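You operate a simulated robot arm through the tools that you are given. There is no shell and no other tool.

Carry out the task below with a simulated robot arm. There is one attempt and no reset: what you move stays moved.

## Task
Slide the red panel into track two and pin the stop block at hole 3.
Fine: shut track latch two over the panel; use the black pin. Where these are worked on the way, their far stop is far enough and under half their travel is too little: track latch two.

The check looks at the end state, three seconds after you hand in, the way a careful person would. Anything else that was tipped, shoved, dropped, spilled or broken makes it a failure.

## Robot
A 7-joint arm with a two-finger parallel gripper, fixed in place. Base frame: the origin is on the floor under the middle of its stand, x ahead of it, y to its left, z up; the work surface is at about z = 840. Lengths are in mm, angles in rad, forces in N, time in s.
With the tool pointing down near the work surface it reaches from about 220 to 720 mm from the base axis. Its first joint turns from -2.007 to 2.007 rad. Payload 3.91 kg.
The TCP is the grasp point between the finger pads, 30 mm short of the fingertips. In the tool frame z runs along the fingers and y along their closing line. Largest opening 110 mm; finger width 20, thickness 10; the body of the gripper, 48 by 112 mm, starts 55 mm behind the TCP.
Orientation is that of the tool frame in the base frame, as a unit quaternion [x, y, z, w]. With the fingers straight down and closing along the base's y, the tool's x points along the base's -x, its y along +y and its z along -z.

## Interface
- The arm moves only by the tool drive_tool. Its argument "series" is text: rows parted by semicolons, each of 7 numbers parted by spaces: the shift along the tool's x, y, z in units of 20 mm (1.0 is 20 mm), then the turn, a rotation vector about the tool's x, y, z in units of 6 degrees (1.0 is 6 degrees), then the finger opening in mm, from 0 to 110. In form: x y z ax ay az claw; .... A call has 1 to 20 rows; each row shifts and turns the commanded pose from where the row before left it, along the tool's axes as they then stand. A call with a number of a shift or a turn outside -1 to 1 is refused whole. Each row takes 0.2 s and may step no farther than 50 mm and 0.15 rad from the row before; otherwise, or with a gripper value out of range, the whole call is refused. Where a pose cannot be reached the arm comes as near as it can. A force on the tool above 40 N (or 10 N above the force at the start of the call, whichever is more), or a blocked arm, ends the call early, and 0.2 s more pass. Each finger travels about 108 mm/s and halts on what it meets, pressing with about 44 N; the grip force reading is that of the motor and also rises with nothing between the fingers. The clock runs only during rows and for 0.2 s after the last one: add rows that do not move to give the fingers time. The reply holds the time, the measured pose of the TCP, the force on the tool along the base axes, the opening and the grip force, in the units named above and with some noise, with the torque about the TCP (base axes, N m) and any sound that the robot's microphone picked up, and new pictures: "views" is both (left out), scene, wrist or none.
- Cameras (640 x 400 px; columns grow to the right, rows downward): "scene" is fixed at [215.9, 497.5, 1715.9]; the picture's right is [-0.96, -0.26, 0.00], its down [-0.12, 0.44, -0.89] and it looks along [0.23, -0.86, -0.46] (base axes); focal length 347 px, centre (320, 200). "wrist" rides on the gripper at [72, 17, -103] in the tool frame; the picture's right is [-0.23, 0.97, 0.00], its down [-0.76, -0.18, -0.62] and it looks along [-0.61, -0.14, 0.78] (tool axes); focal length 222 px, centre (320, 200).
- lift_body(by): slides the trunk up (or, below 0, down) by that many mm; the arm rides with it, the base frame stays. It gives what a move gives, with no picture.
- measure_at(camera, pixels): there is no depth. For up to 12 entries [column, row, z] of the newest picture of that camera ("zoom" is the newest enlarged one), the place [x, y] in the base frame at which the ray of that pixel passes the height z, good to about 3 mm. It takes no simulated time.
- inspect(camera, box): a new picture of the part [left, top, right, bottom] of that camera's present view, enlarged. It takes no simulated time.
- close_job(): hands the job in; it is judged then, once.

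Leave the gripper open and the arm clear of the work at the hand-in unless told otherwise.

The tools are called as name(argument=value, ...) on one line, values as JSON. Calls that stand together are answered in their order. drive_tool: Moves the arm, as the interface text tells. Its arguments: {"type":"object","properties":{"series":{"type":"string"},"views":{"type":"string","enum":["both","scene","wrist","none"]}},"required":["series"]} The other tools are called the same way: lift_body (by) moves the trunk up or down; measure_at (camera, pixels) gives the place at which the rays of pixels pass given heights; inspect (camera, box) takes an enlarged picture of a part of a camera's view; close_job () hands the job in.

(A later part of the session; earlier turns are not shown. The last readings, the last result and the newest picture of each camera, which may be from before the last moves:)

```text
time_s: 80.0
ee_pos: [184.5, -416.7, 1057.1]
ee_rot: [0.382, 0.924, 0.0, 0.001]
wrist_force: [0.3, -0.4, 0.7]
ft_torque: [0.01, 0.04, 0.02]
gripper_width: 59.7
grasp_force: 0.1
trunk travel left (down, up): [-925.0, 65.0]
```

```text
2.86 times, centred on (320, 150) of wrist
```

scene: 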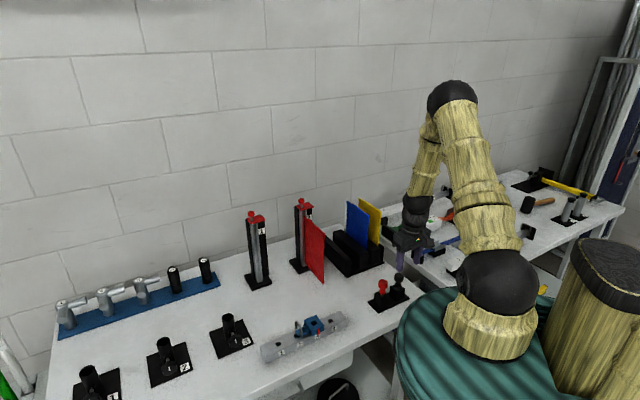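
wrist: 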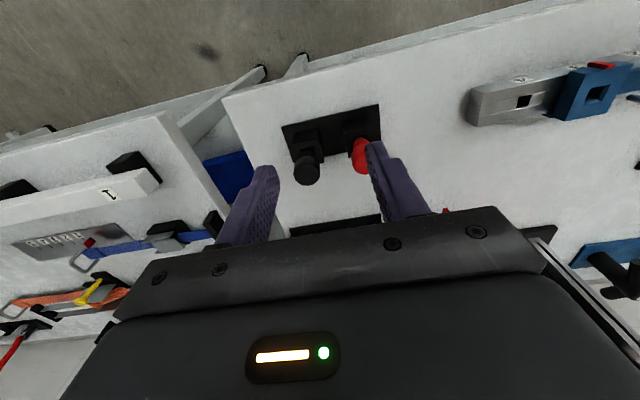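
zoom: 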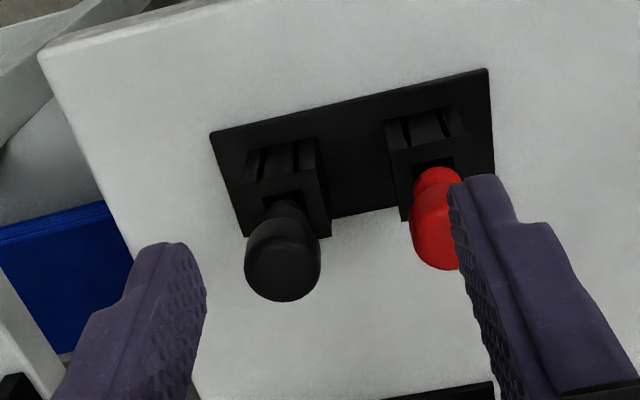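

The black pin's head is at about (307,169) in the wrist view. I'll triangulate both heads with the scene view.

measure_at(camera="wrist", pixels=[[307.1, 169.2, 910], [307.1, 169.2, 930], [362.3, 158.7, 910], [362.3, 158.7, 930], [298, 145, 886], [322, 130, 842]])

inspect(camera="scene", box=[370, 265, 420, 305])

```text
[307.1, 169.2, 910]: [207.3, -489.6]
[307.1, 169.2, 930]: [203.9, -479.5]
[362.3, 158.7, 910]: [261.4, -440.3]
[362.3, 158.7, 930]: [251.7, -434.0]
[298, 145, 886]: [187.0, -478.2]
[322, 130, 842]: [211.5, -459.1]
```

```text
10.00 times, centred on (395, 285) of scene
```

zoom: 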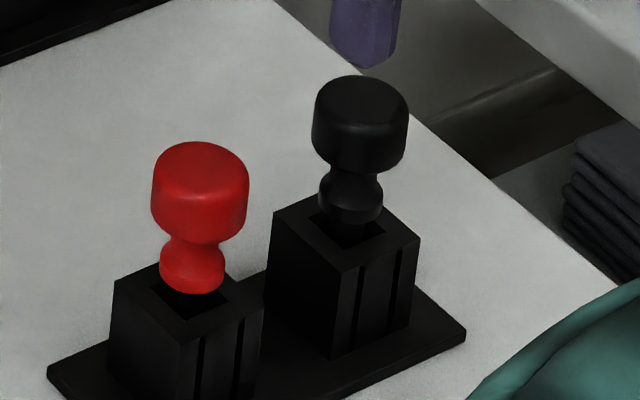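

The head is at roughly (204,-480) with its top near z≈935. I'll move directly above it with the fingertips at about 960 and re-measure.

drive_tool(series="-0.74 -0.39 0.84 0 0 0 60;-0.74 -0.39 0.84 0 0 0 60;-0.74 -0.39 0.84 0 0 0 60;-0.74 -0.39 0.84 0 0 0 60;0 0 0 0 0 0 60", views="both")

inspect(camera="wrist", box=[240, 90, 400, 220])

inspect(camera="scene", box=[370, 245, 430, 305])

```text
time_s: 81.2
ee_pos: [207.8, -479.2, 991.6]
ee_rot: [0.383, 0.924, 0.0, 0.001]
wrist_force: [-0.1, 0.7, 0.3]
ft_torque: [0.01, -0.02, 0.04]
gripper_width: 59.8
grasp_force: 0.1
trunk travel left (down, up): [-925.0, 65.0]
```

scene: 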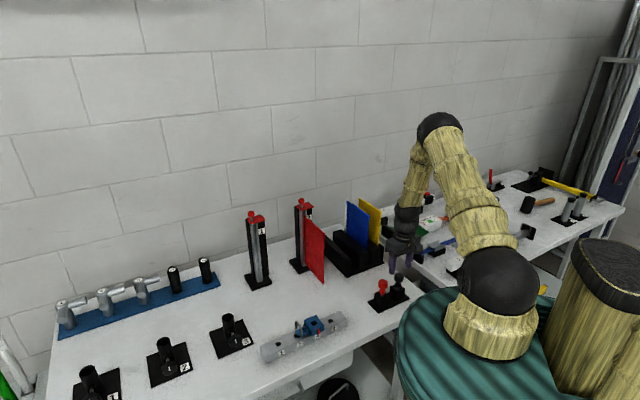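
wrist: 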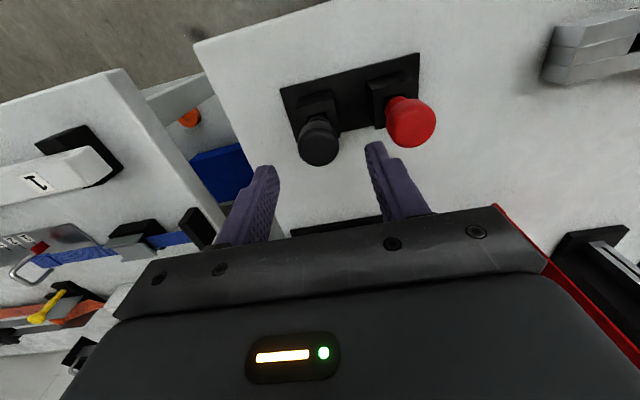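

```text
3.08 times, centred on (320, 155) of wrist
```

zoom: 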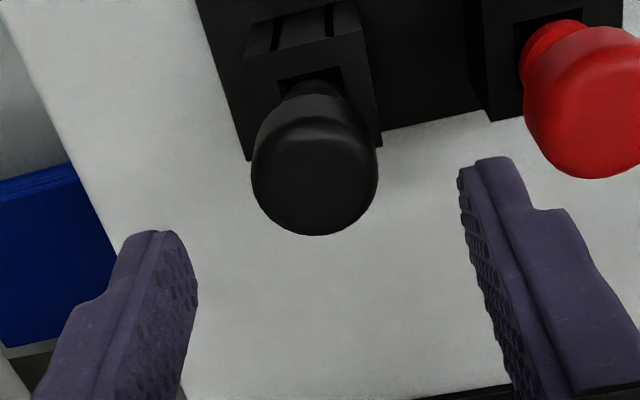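

```text
6.67 times, centred on (400, 275) of scene
```

zoom: 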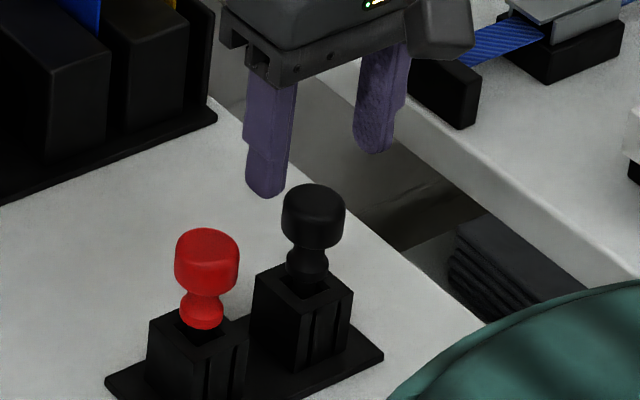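

The head is centred to within a couple of millimetres. I'll trim 1.8 mm sideways and lower 40 mm so the tips come alongside the head.

drive_tool(series="0 -0.09 0.7 0 0 0 60;0 0 0.7 0 0 0 60;0 0 0.6 0 0 0 60;0 0 0 0 0 0 60", views="both")

inspect(camera="wrist", box=[240, 100, 400, 230])

inspect(camera="scene", box=[370, 245, 430, 305])

```text
time_s: 82.2
ee_pos: [204.3, -482.9, 951.4]
ee_rot: [0.383, 0.924, 0.0, 0.001]
wrist_force: [0.3, -0.1, -0.1]
ft_torque: [0.0, 0.03, 0.0]
gripper_width: 60.1
grasp_force: 0.1
trunk travel left (down, up): [-925.0, 65.0]
```

scene: 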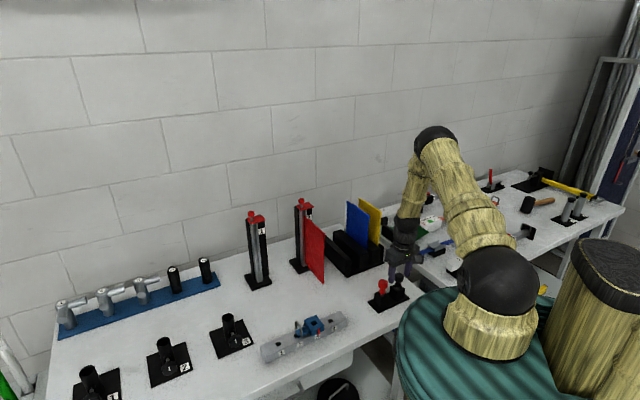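
wrist: 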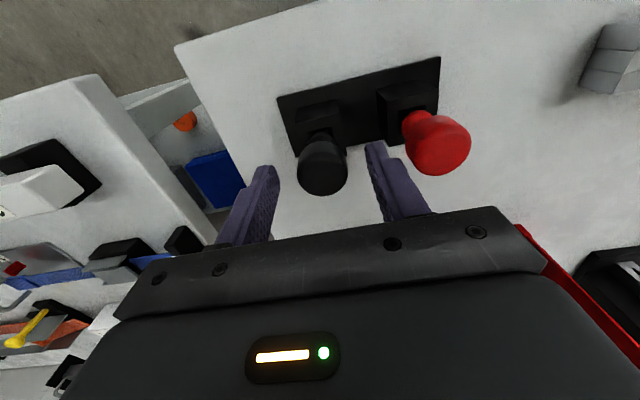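

```text
3.08 times, centred on (320, 165) of wrist
```

zoom: 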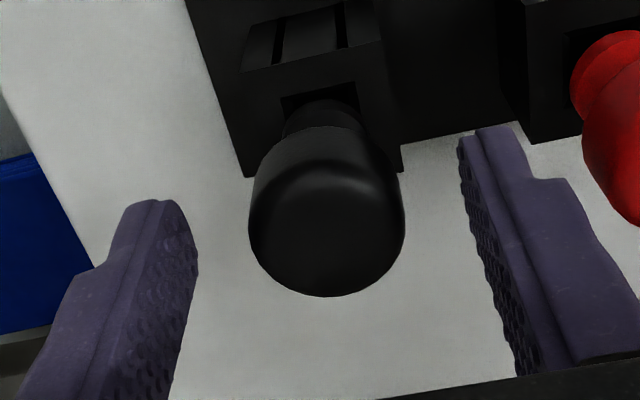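

```text
6.67 times, centred on (400, 275) of scene
```

zoom: 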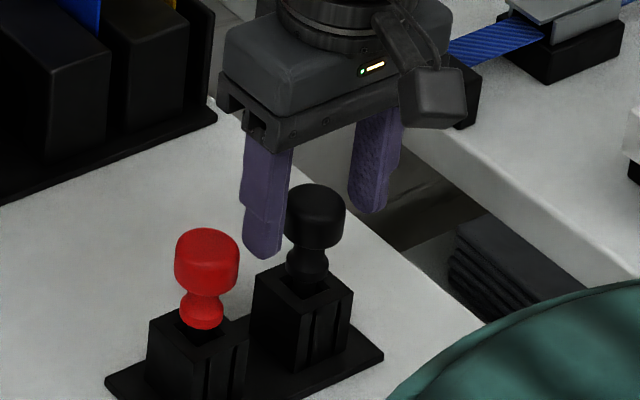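

The head top is at z≈935 by two consistent views. I'll trim a little and lower 22 mm so the pads are level with the head, then close.

drive_tool(series="-0.09 0.06 0.4 0 0 0 60;0 0 0.4 0 0 0 60;0 0 0.3 0 0 0 60;0 0 0 0 0 0 45;0 0 0 0 0 0 35;0 0 0 0 0 0 20;0 0 0 0 0 0 20", views="both")

inspect(camera="wrist", box=[240, 100, 400, 230])

inspect(camera="scene", box=[370, 245, 430, 305])

```text
time_s: 83.8
ee_pos: [205.9, -482.8, 929.0]
ee_rot: [0.384, 0.924, 0.0, 0.0]
wrist_force: [-0.1, 0.0, -0.3]
ft_torque: [-0.01, 0.0, 0.02]
gripper_width: 30.9
grasp_force: 44.2
trunk travel left (down, up): [-925.0, 65.0]
```

scene: 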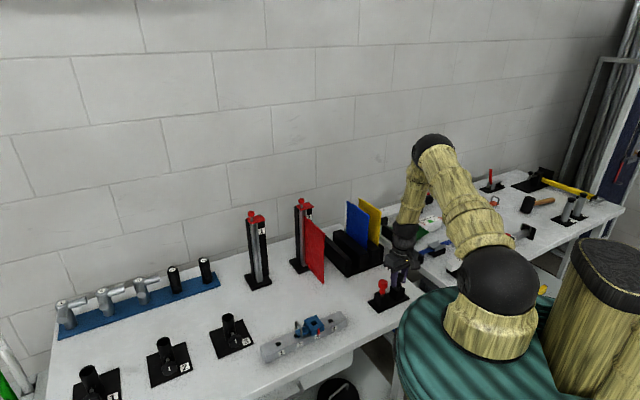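
wrist: 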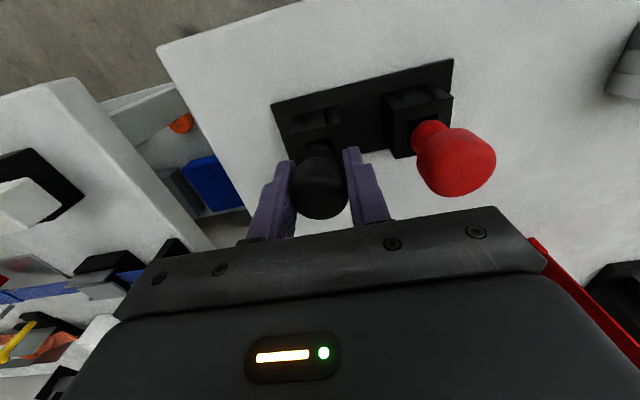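

```text
3.08 times, centred on (320, 165) of wrist
```

zoom: 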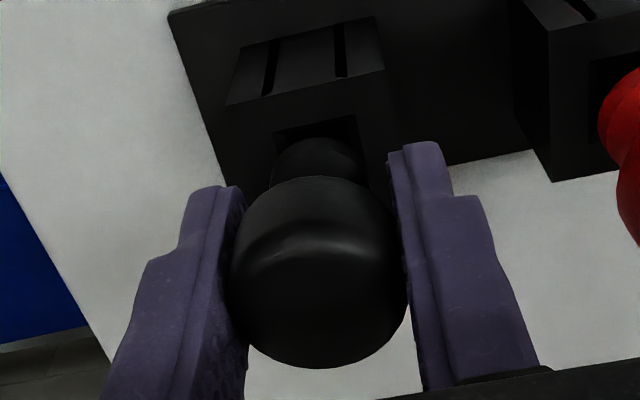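

```text
6.67 times, centred on (400, 275) of scene
```

zoom: 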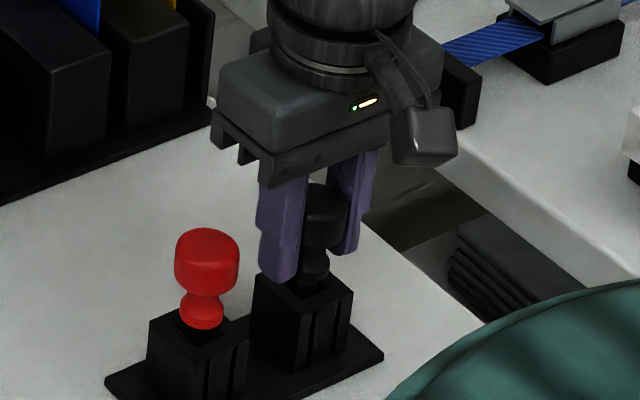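

The black pin's head is gripped (30.9 mm) with no side load. I'll lift straight up 30 mm, then more, and look at the pin.

drive_tool(series="0 0 -0.5 0 0 0 20;0 0 -1 0 0 0 20;0 0 -1 0 0 0 20;0 0 -1 0 0 0 20;0 0 -1 0 0 0 20;0 0 -1 0 0 0 20;0 0 0 0 0 0 20", views="both")

inspect(camera="scene", box=[370, 225, 430, 305])

inspect(camera="wrist", box=[240, 80, 400, 220])

```text
time_s: 85.4
ee_pos: [205.3, -481.5, 1037.2]
ee_rot: [0.382, 0.924, 0.001, 0.0]
wrist_force: [0.1, 0.5, -1.3]
ft_torque: [-0.03, -0.04, 0.01]
gripper_width: 30.9
grasp_force: 44.0
trunk travel left (down, up): [-925.0, 65.0]
```

scene: 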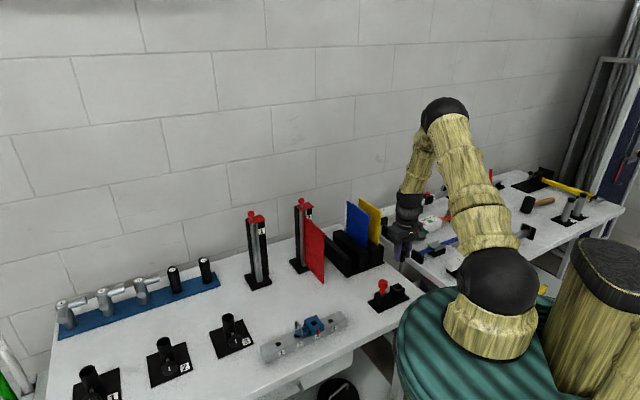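
wrist: 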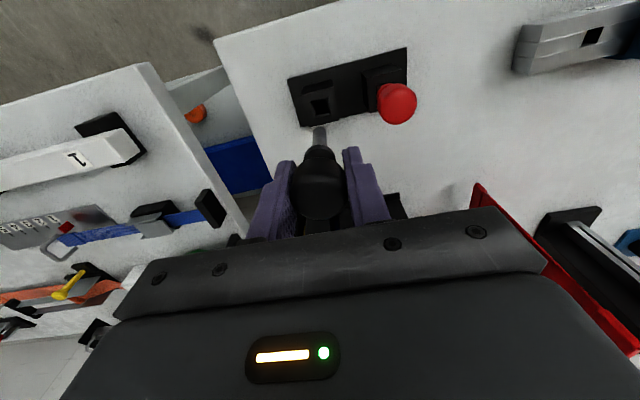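

```text
5.00 times, centred on (400, 265) of scene
```

zoom: 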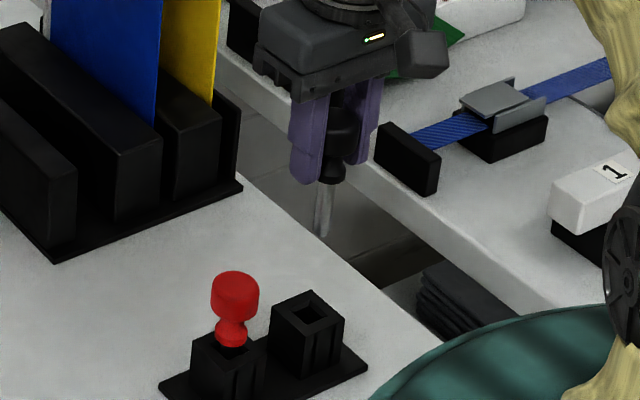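

```text
2.86 times, centred on (320, 150) of wrist
```

zoom: 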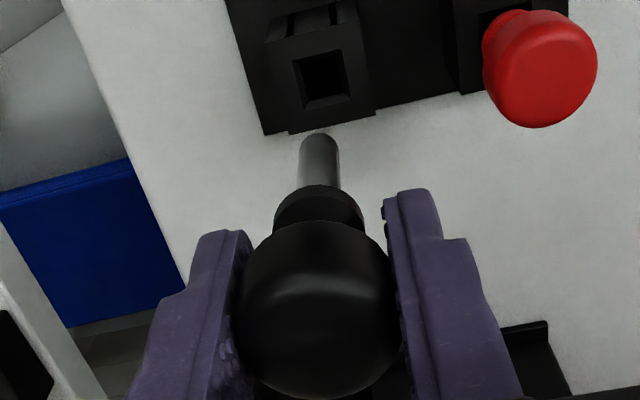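

The pin is out: it has a round shank about 11 mm thick and 44 mm long below its collar. I'll rise 40 mm to pass over the red pin, then move 335 mm along the rail direction to above the block.

drive_tool(series="0 0 -1 0 0 0 20;0 0 -1 0 0 0 20;0 0.985 0 0 0 0 20;0 0.985 0 0 0 0 20;0 0.985 0 0 0 0 20;0 0.985 0 0 0 0 20;0 0.985 0 0 0 0 20;0 0.985 0 0 0 0 20;0 0.985 0 0 0 0 20;0 0.985 0 0 0 0 20;0 0.985 0 0 0 0 20;0 0.985 0 0 0 0 20;0 0.985 0 0 0 0 20;0 0.985 0 0 0 0 20;0 0.985 0 0 0 0 20;0 0.985 0 0 0 0 20;0 0.985 0 0 0 0 20;0 0.985 0 0 0 0 20;0 0.985 0 0 0 0 20;0 0 0 0 0 0 20", views="both")

inspect(camera="wrist", box=[240, 60, 400, 220])

inspect(camera="scene", box=[280, 265, 350, 345])

```text
time_s: 89.6
ee_pos: [443.2, -247.1, 1079.0]
ee_rot: [0.383, 0.924, 0.0, 0.0]
wrist_force: [-0.4, 0.5, -0.6]
ft_torque: [0.02, -0.01, 0.01]
gripper_width: 31.1
grasp_force: 43.9
trunk travel left (down, up): [-925.0, 65.0]
```

scene: 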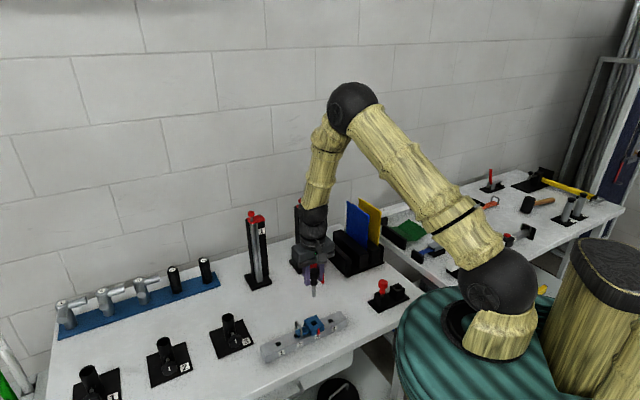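
wrist: 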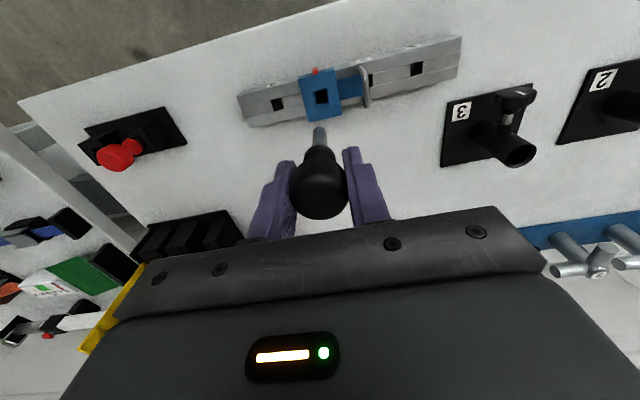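

```text
2.50 times, centred on (320, 140) of wrist
```

zoom: 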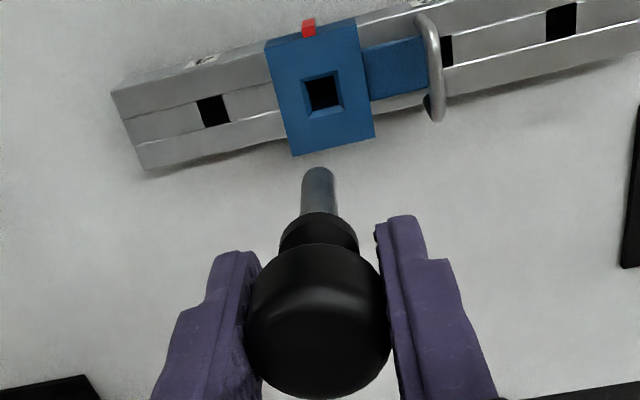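

```text
5.00 times, centred on (315, 305) of scene
```

zoom: 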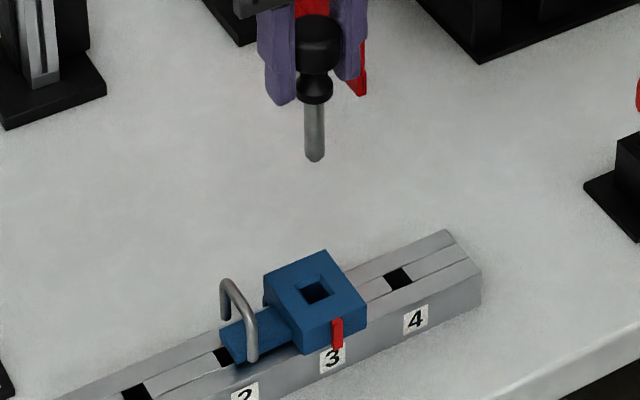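

Pin and hole are nearly in line. I'll enlarge both parts to measure the small offset.

inspect(camera="wrist", box=[300, 80, 345, 140])

inspect(camera="scene", box=[300, 270, 330, 340])

```text
6.67 times, centred on (322, 110) of wrist
```

zoom: 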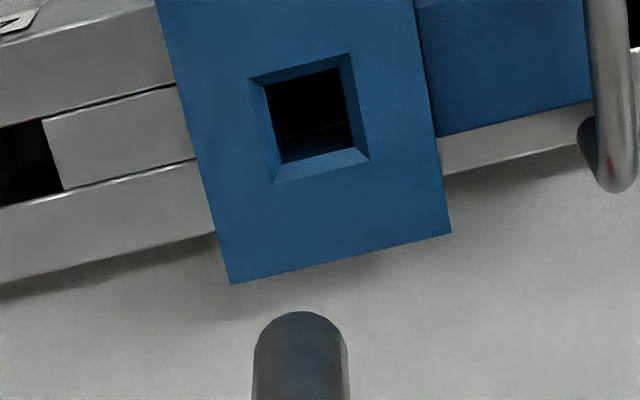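

```text
5.71 times, centred on (315, 305) of scene
```

zoom: 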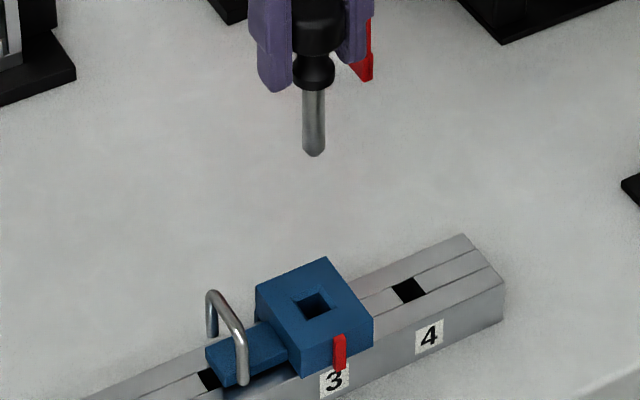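

The offset is about +1.7 mm along the rail and +1.4 mm toward the robot. I'll apply that and lower 80 mm so the tip is just above the block, then look again.

drive_tool(series="0.07 0.085 0.5 0 0 0 20;0 0 1 0 0 0 20;0 0 1 0 0 0 20;0 0 1 0 0 0 20;0 0 0.5 0 0 0 20;0 0 0 0 0 0 20", views="both")

inspect(camera="wrist", box=[290, 90, 350, 150])

inspect(camera="scene", box=[295, 290, 335, 340])

```text
time_s: 91.0
ee_pos: [443.1, -242.0, 999.1]
ee_rot: [0.382, 0.924, 0.0, 0.0]
wrist_force: [0.6, 0.8, 0.0]
ft_torque: [0.01, 0.0, -0.01]
gripper_width: 30.9
grasp_force: 43.8
trunk travel left (down, up): [-925.0, 65.0]
```

scene: 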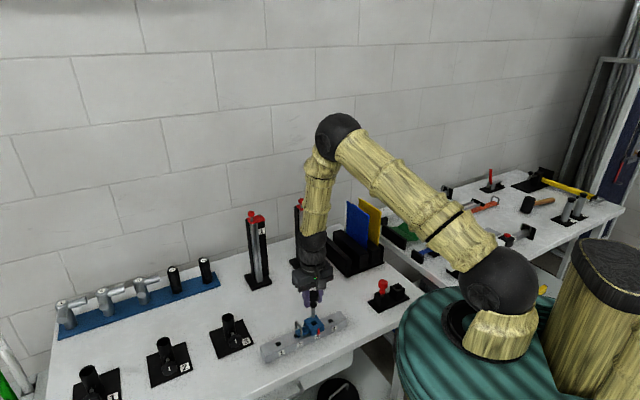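
wrist: 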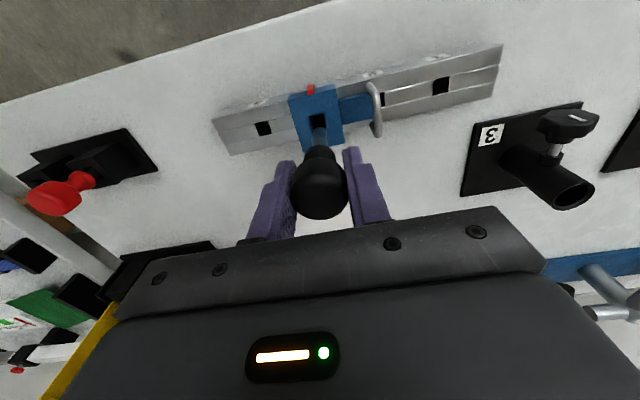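

```text
6.67 times, centred on (320, 120) of wrist
```

zoom: 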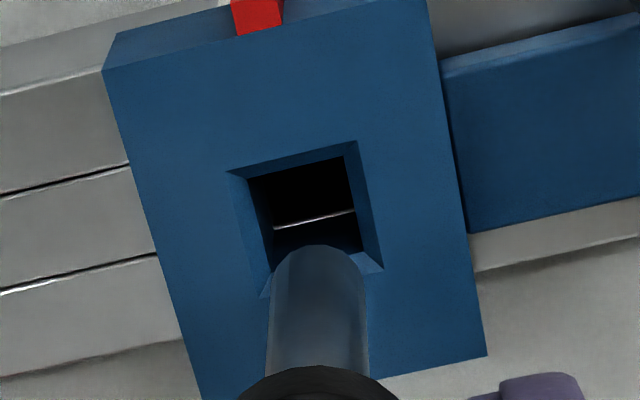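

```text
8.00 times, centred on (315, 315) of scene
```

zoom: 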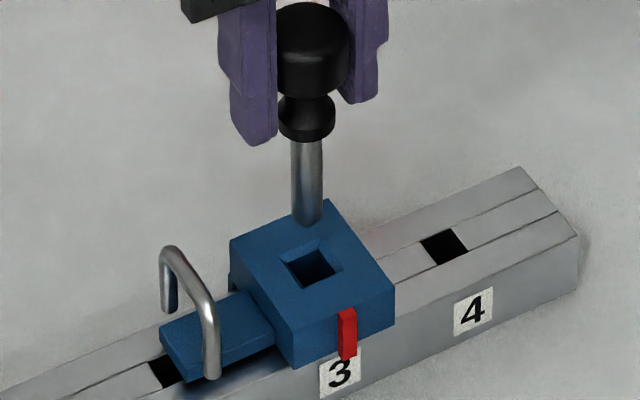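

Now the pin sits about 1.6 mm too far along +e1 and is fine in depth, by both views. I'll correct that and lower 8 mm for a final check.

drive_tool(series="0 -0.08 0.2 0 0 0 20;0 0 0.2 0 0 0 20;0 0 0 0 0 0 20;0 0 0 0 0 0 20", views="both")

inspect(camera="wrist", box=[290, 90, 350, 150])

inspect(camera="scene", box=[295, 300, 335, 340])

```text
time_s: 92.0
ee_pos: [442.5, -243.0, 989.9]
ee_rot: [0.382, 0.924, 0.0, 0.0]
wrist_force: [0.6, 0.2, -1.5]
ft_torque: [-0.02, 0.03, 0.03]
gripper_width: 30.8
grasp_force: 44.2
trunk travel left (down, up): [-925.0, 65.0]
```

scene: 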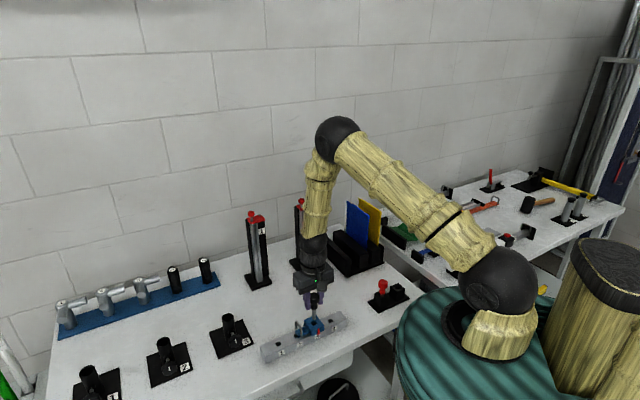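
wrist: 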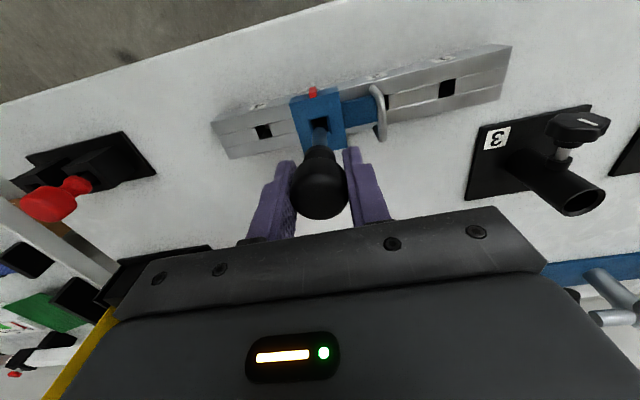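

```text
6.67 times, centred on (320, 120) of wrist
```

zoom: 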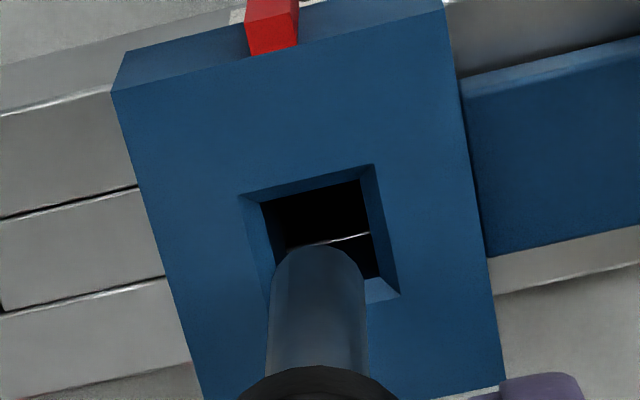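

```text
10.00 times, centred on (315, 320) of scene
```

zoom: 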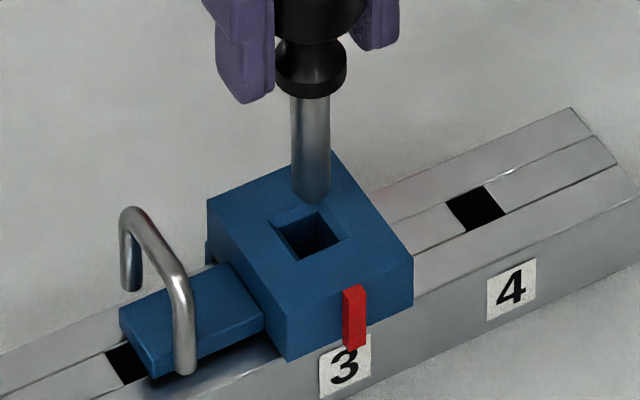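

inspect(camera="scene", box=[304, 308, 324, 330])

inspect(camera="wrist", box=[303, 110, 337, 150])

```text
16.00 times, centred on (314, 319) of scene
```

zoom: 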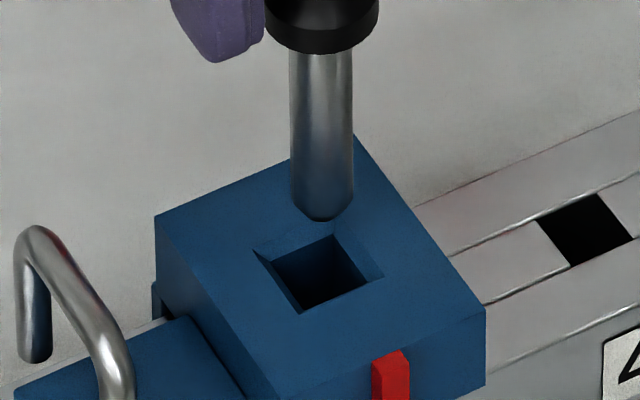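

```text
10.00 times, centred on (320, 130) of wrist
```

zoom: 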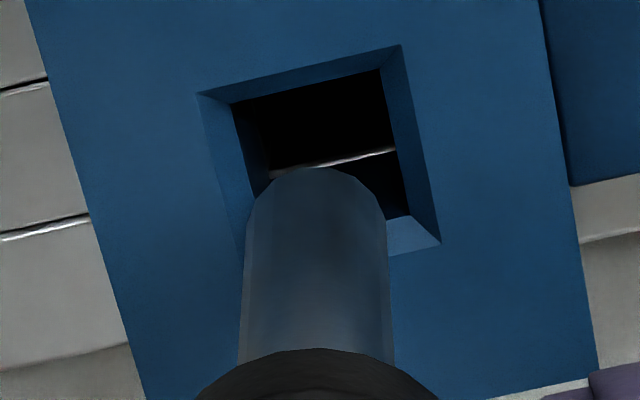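

The pin's in line within about 1–2 mm, well inside the chamfer. I'll shift 1.2 mm outward and lower in small steps, watching the force.

drive_tool(series="-0.06 0 0.25 0 0 0 20;0 0 0.25 0 0 0 20;0 0 0.25 0 0 0 20;0 0 0 0 0 0 20", views="both")

inspect(camera="scene", box=[304, 308, 324, 330])

inspect(camera="wrist", box=[303, 110, 337, 150])

```text
time_s: 93.0
ee_pos: [441.6, -244.9, 976.0]
ee_rot: [0.383, 0.924, 0.0, 0.001]
wrist_force: [-0.3, 0.6, 0.1]
ft_torque: [-0.01, 0.02, -0.01]
gripper_width: 30.4
grasp_force: 44.1
trunk travel left (down, up): [-925.0, 65.0]
```

scene: 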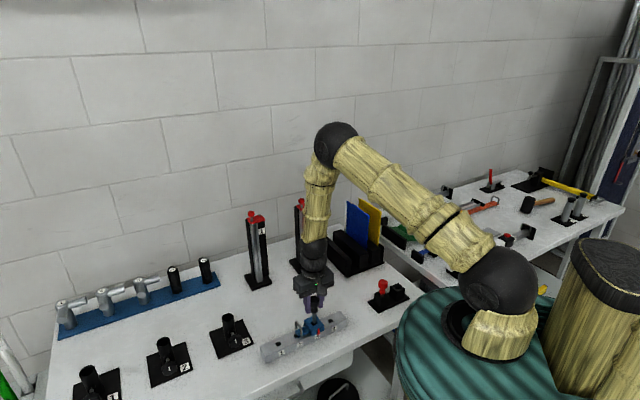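
wrist: 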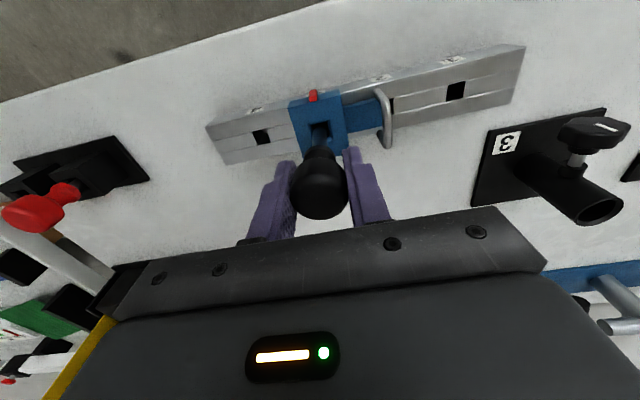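

```text
16.00 times, centred on (314, 319) of scene
```

zoom: 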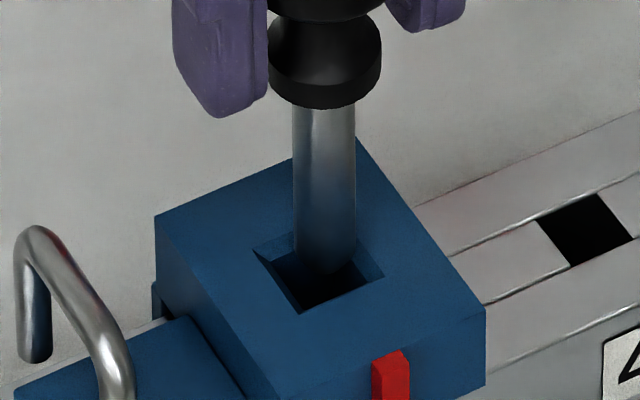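

```text
10.00 times, centred on (320, 130) of wrist
```

zoom: 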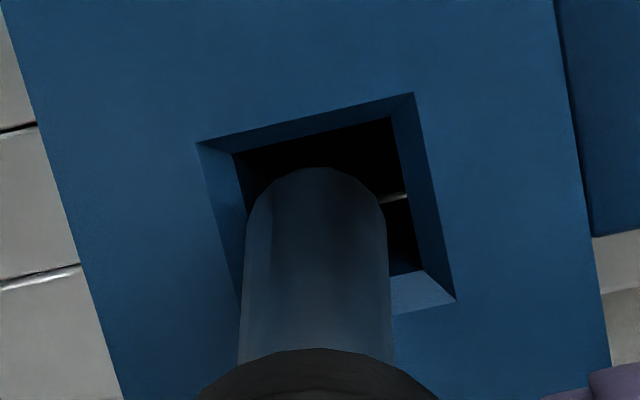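

The tip is at the mouth of the block hole. By both views it needs about +1.2 mm along the rail; I'll apply that and lower 12 mm.

drive_tool(series="-0.03 0.06 0.1 0 0 0 20;0 0 0.25 0 0 0 20;0 0 0.25 0 0 0 20;0 0 0 0 0 0 20", views="both")

inspect(camera="scene", box=[304, 308, 324, 330])

inspect(camera="wrist", box=[303, 115, 337, 155])

```text
time_s: 94.0
ee_pos: [443.5, -244.5, 964.8]
ee_rot: [0.382, 0.924, 0.001, 0.0]
wrist_force: [-1.0, 1.3, -1.5]
ft_torque: [-0.03, 0.01, 0.01]
gripper_width: 30.7
grasp_force: 44.2
trunk travel left (down, up): [-925.0, 65.0]
```

scene: 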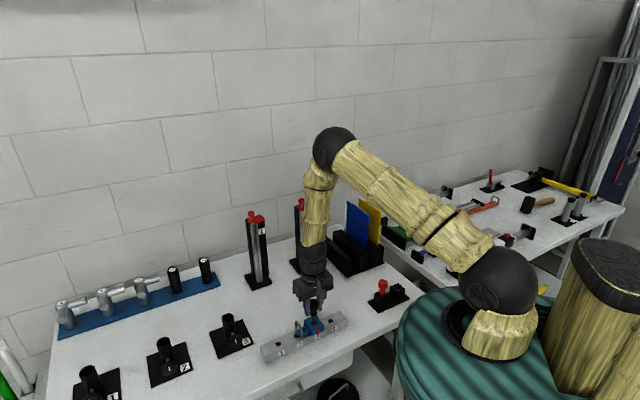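
wrist: 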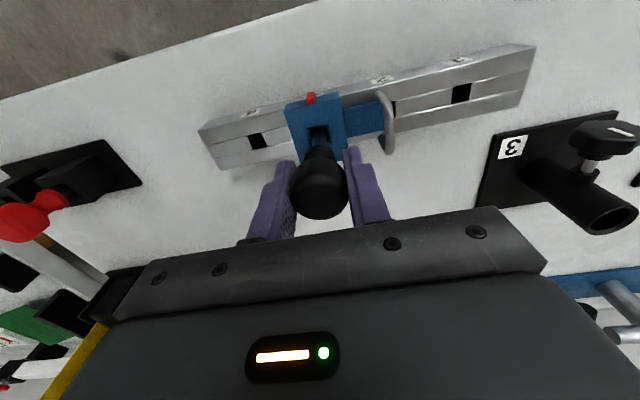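

```text
16.00 times, centred on (314, 319) of scene
```

zoom: 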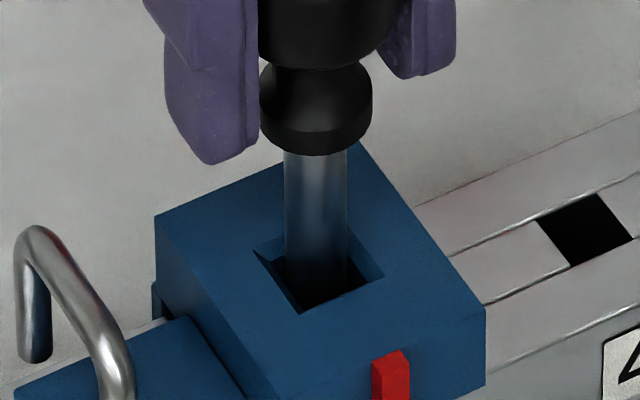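

```text
10.00 times, centred on (320, 135) of wrist
```

zoom: 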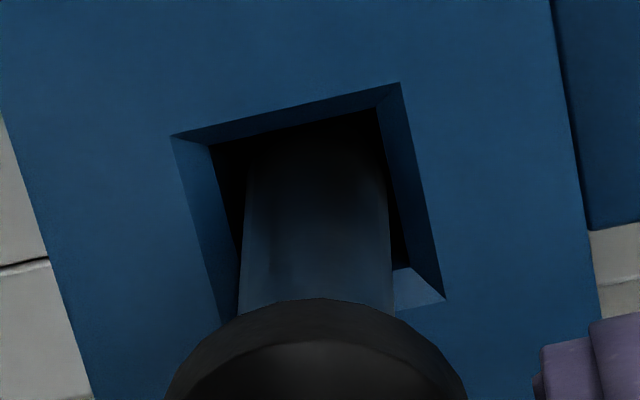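

The shank is now inside the block hole with no load. I'll continue down 10 mm through the rail's edge and check the force.

drive_tool(series="0 0 0.25 0 0 0 20;0 0 0.25 0 0 0 20;0 0 0.25 0 0 0 20;0 0 0 0 0 0 20", views="wrist")

inspect(camera="scene", box=[304, 303, 324, 330])

```text
time_s: 95.0
ee_pos: [442.9, -243.4, 949.1]
ee_rot: [0.382, 0.924, 0.0, 0.0]
wrist_force: [-0.2, 0.1, -0.9]
ft_torque: [-0.02, 0.01, 0.0]
gripper_width: 30.8
grasp_force: 44.0
trunk travel left (down, up): [-925.0, 65.0]
```

wrist: 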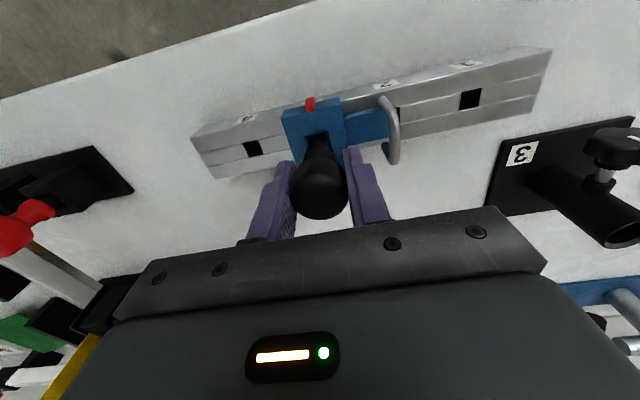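

```text
14.81 times, centred on (314, 316) of scene
```

zoom: 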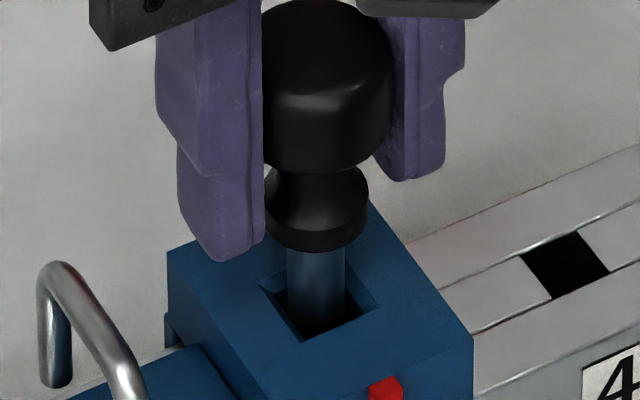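

Still no resistance; the collar is about 14 mm above the block. I'll lower in 4 mm steps until the collar seats.

drive_tool(series="0 0 0.2 0 0 0 20;0 0 0.2 0 0 0 20;0 0 0.2 0 0 0 20;0 0 0 0 0 0 20", views="wrist")

inspect(camera="scene", box=[304, 303, 324, 330])

```text
time_s: 96.0
ee_pos: [442.3, -243.6, 937.5]
ee_rot: [0.382, 0.924, 0.0, 0.0]
wrist_force: [0.1, 0.7, 0.4]
ft_torque: [0.0, 0.01, 0.0]
gripper_width: 30.7
grasp_force: 44.4
trunk travel left (down, up): [-925.0, 65.0]
```

wrist: 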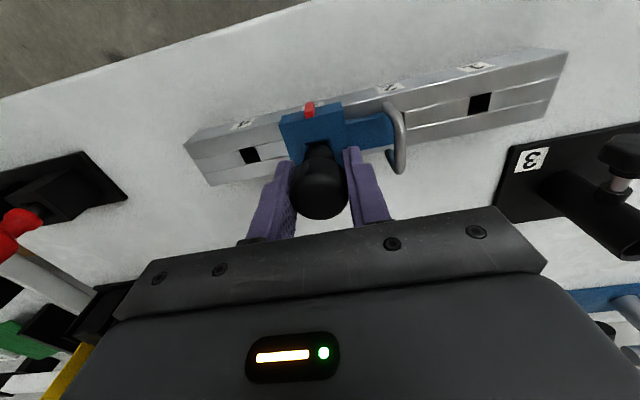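

```text
14.81 times, centred on (314, 316) of scene
```

zoom: 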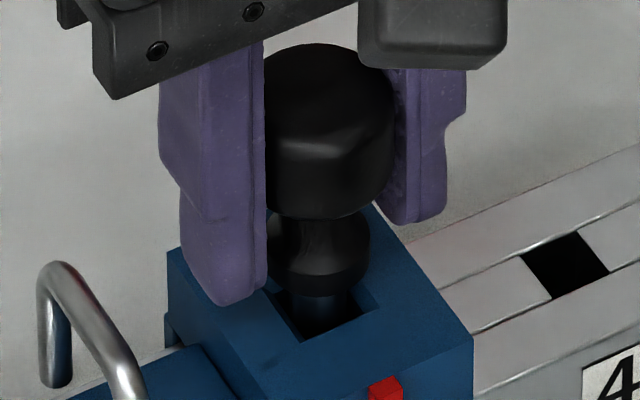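

drive_tool(series="0 0 0.15 0 0 0 20;0 0 0.15 0 0 0 20;0 0 0 0 0 0 20", views="wrist")

inspect(camera="scene", box=[304, 303, 324, 330])

```text
time_s: 96.8
ee_pos: [443.2, -243.9, 931.6]
ee_rot: [0.383, 0.924, 0.001, 0.0]
wrist_force: [0.7, -0.1, -0.7]
ft_torque: [-0.01, 0.04, 0.02]
gripper_width: 31.2
grasp_force: 43.3
trunk travel left (down, up): [-925.0, 65.0]
```

wrist: 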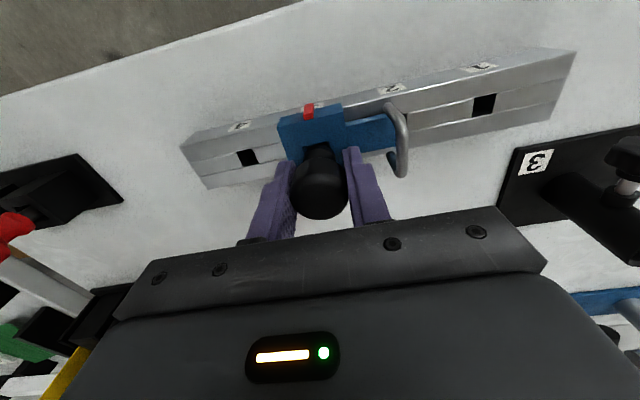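

```text
14.81 times, centred on (314, 316) of scene
```

zoom: 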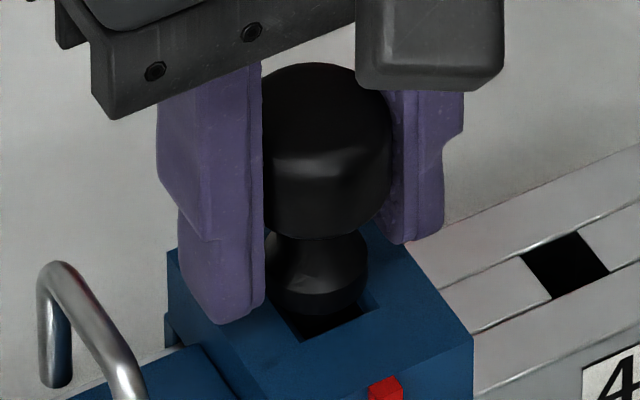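

drive_tool(series="0 0 0.1 0 0 0 20;0 0 0.1 0 0 0 20;0 0 0.1 0 0 0 20;0 0 0 0 0 0 20", views="wrist")

inspect(camera="scene", box=[304, 303, 324, 330])

```text
time_s: 97.8
ee_pos: [444.5, -243.9, 925.3]
ee_rot: [0.383, 0.924, 0.0, 0.001]
wrist_force: [-0.9, -0.6, 3.7]
ft_torque: [-0.06, 0.08, 0.0]
gripper_width: 30.7
grasp_force: 44.0
trunk travel left (down, up): [-925.0, 65.0]
```

wrist: 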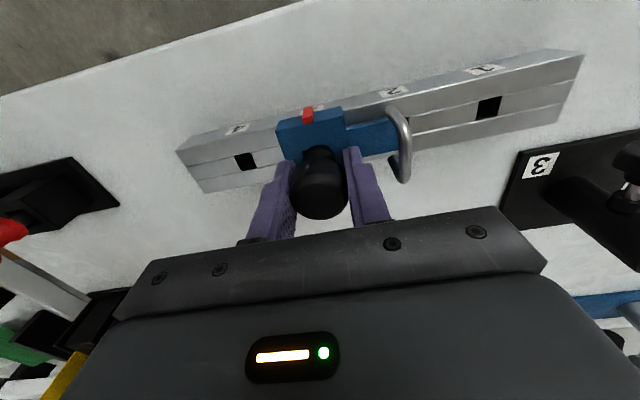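

```text
14.81 times, centred on (314, 316) of scene
```

zoom: 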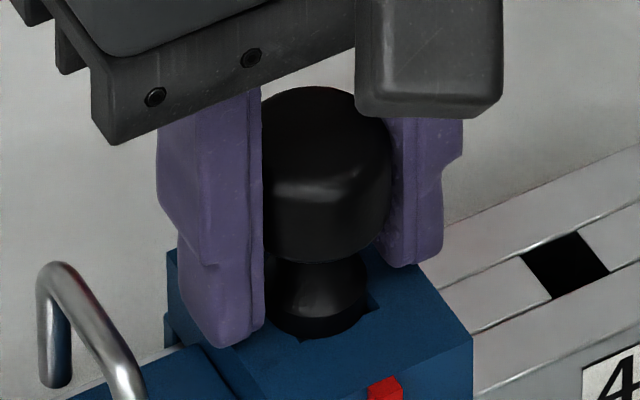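

Contact starts (3.7 N): the collar is on the block. One more 1.5 mm nudge will confirm it's seated.

drive_tool(series="0 0 0.08 0 0 0 20;0 0 0 0 0 0 20", views="none")

```text
time_s: 98.4
ee_pos: [442.9, -243.9, 924.2]
ee_rot: [0.383, 0.924, 0.0, 0.002]
wrist_force: [-0.5, -0.3, 20.1]
ft_torque: [0.05, 0.19, 0.0]
gripper_width: 30.6
grasp_force: 44.2
trunk travel left (down, up): [-925.0, 65.0]
```

Firm at 20 N, so the pin is fully seated. I'll relax, open the fingers and rise straight up.

drive_tool(series="0 0 -0.1 0 0 0 20;0 0 0 0 0 0 36;0 0 0 0 0 0 46;0 0 0 0 0 0 50;0 0 -0.5 0 0 0 50;0 0 -1 0 0 0 50;0 0 -1 0 0 0 50;0 0 -1 0 0 0 50;0 0 -1 0 0 0 60;0 0 -1 0 0 0 60;0 0 -1 0 0 0 60;0 0 0 0 0 0 60", views="both")

inspect(camera="scene", box=[290, 300, 340, 345])

inspect(camera="wrist", box=[250, 60, 400, 170])

```text
time_s: 101.0
ee_pos: [443.2, -243.9, 1056.7]
ee_rot: [0.382, 0.924, 0.0, -0.001]
wrist_force: [-0.2, 0.1, 0.2]
ft_torque: [0.0, 0.05, -0.02]
gripper_width: 60.4
grasp_force: 0.1
trunk travel left (down, up): [-925.0, 65.0]
```

scene: 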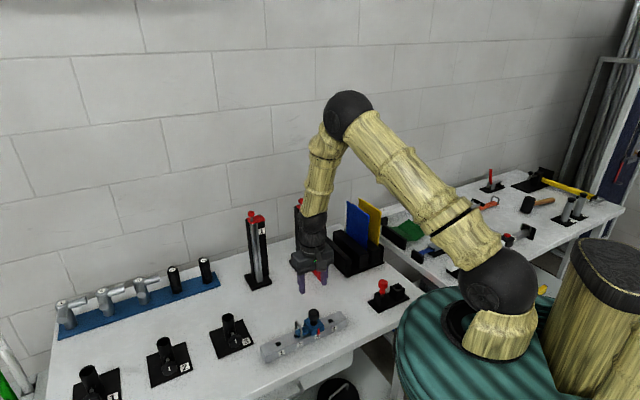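
wrist: 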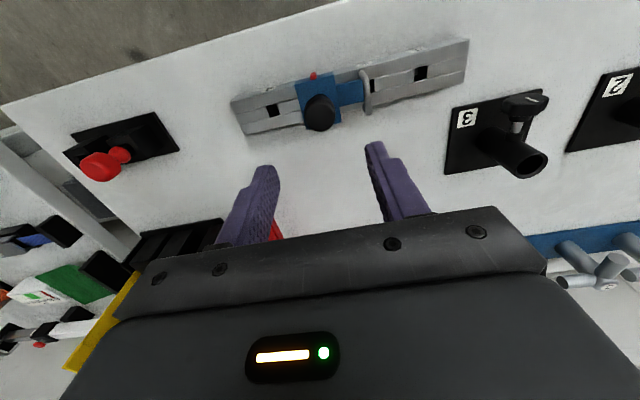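

```text
8.89 times, centred on (315, 322) of scene
```

zoom: 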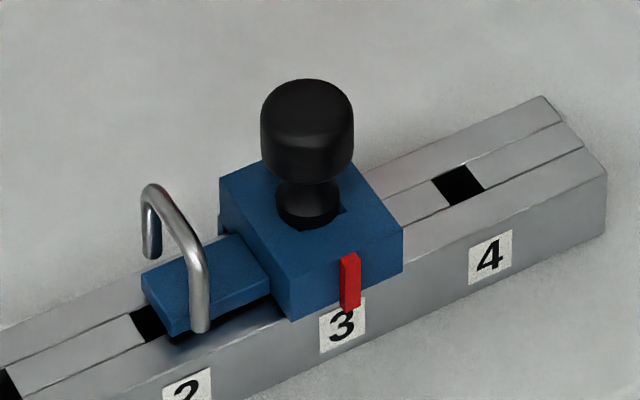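

```text
3.64 times, centred on (325, 115) of wrist
```

zoom: 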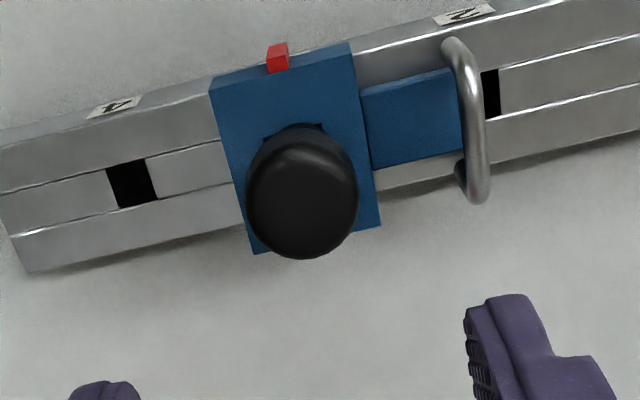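

The black pin stands in the block with its collar down and the pointer at 3. I'll raise the arm well clear and inspect everything once more.

drive_tool(series="0 0 -1 0 0 0 90;0 0 -1 0 0 0 90;0 0 -1 0 0 0 110;0 0 -1 0 0 0 110;0 0 -1 0 0 0 110;0.5 0 -1 0 0 0 110;0.5 0 -1 0 0 0 110;0.5 0 -1 0 0 0 110;0.5 0 -1 0 0 0 110;0.5 0 -1 0 0 0 110;0.5 0 -1 0 0 0 110;0.5 0 -1 0 0 0 110;0 0 0 0 0 0 110", views="both")

inspect(camera="scene", box=[280, 185, 400, 305])

inspect(camera="scene", box=[200, 290, 420, 390])

```text
time_s: 103.8
ee_pos: [396.4, -195.2, 1294.8]
ee_rot: [0.383, 0.924, 0.001, 0.0]
wrist_force: [0.6, -0.5, -1.0]
ft_torque: [-0.01, 0.01, 0.02]
gripper_width: 110.1
grasp_force: 0.1
trunk travel left (down, up): [-925.0, 65.0]
```

scene: 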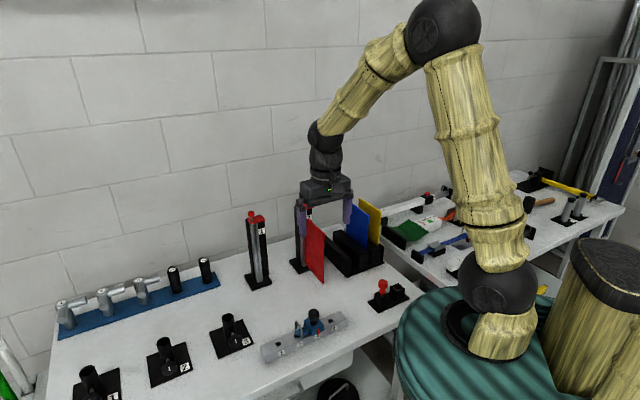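
wrist: 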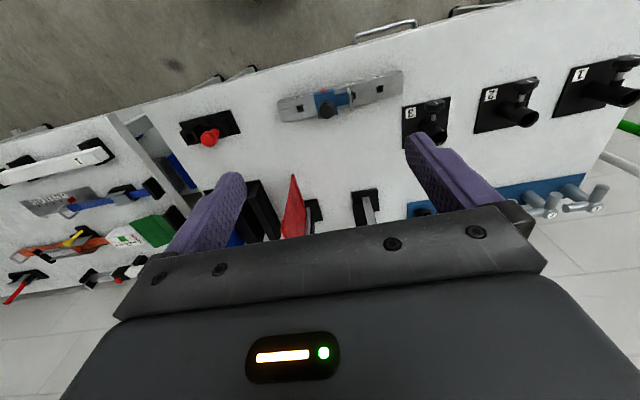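

```text
3.33 times, centred on (340, 245) of scene
```

zoom: 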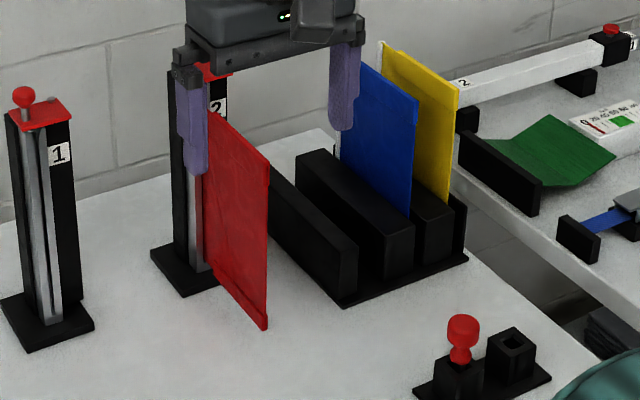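

```text
2.91 times, centred on (310, 340) of scene
```

zoom: 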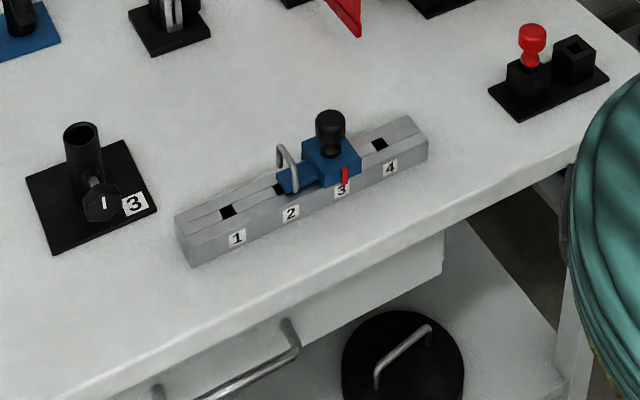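

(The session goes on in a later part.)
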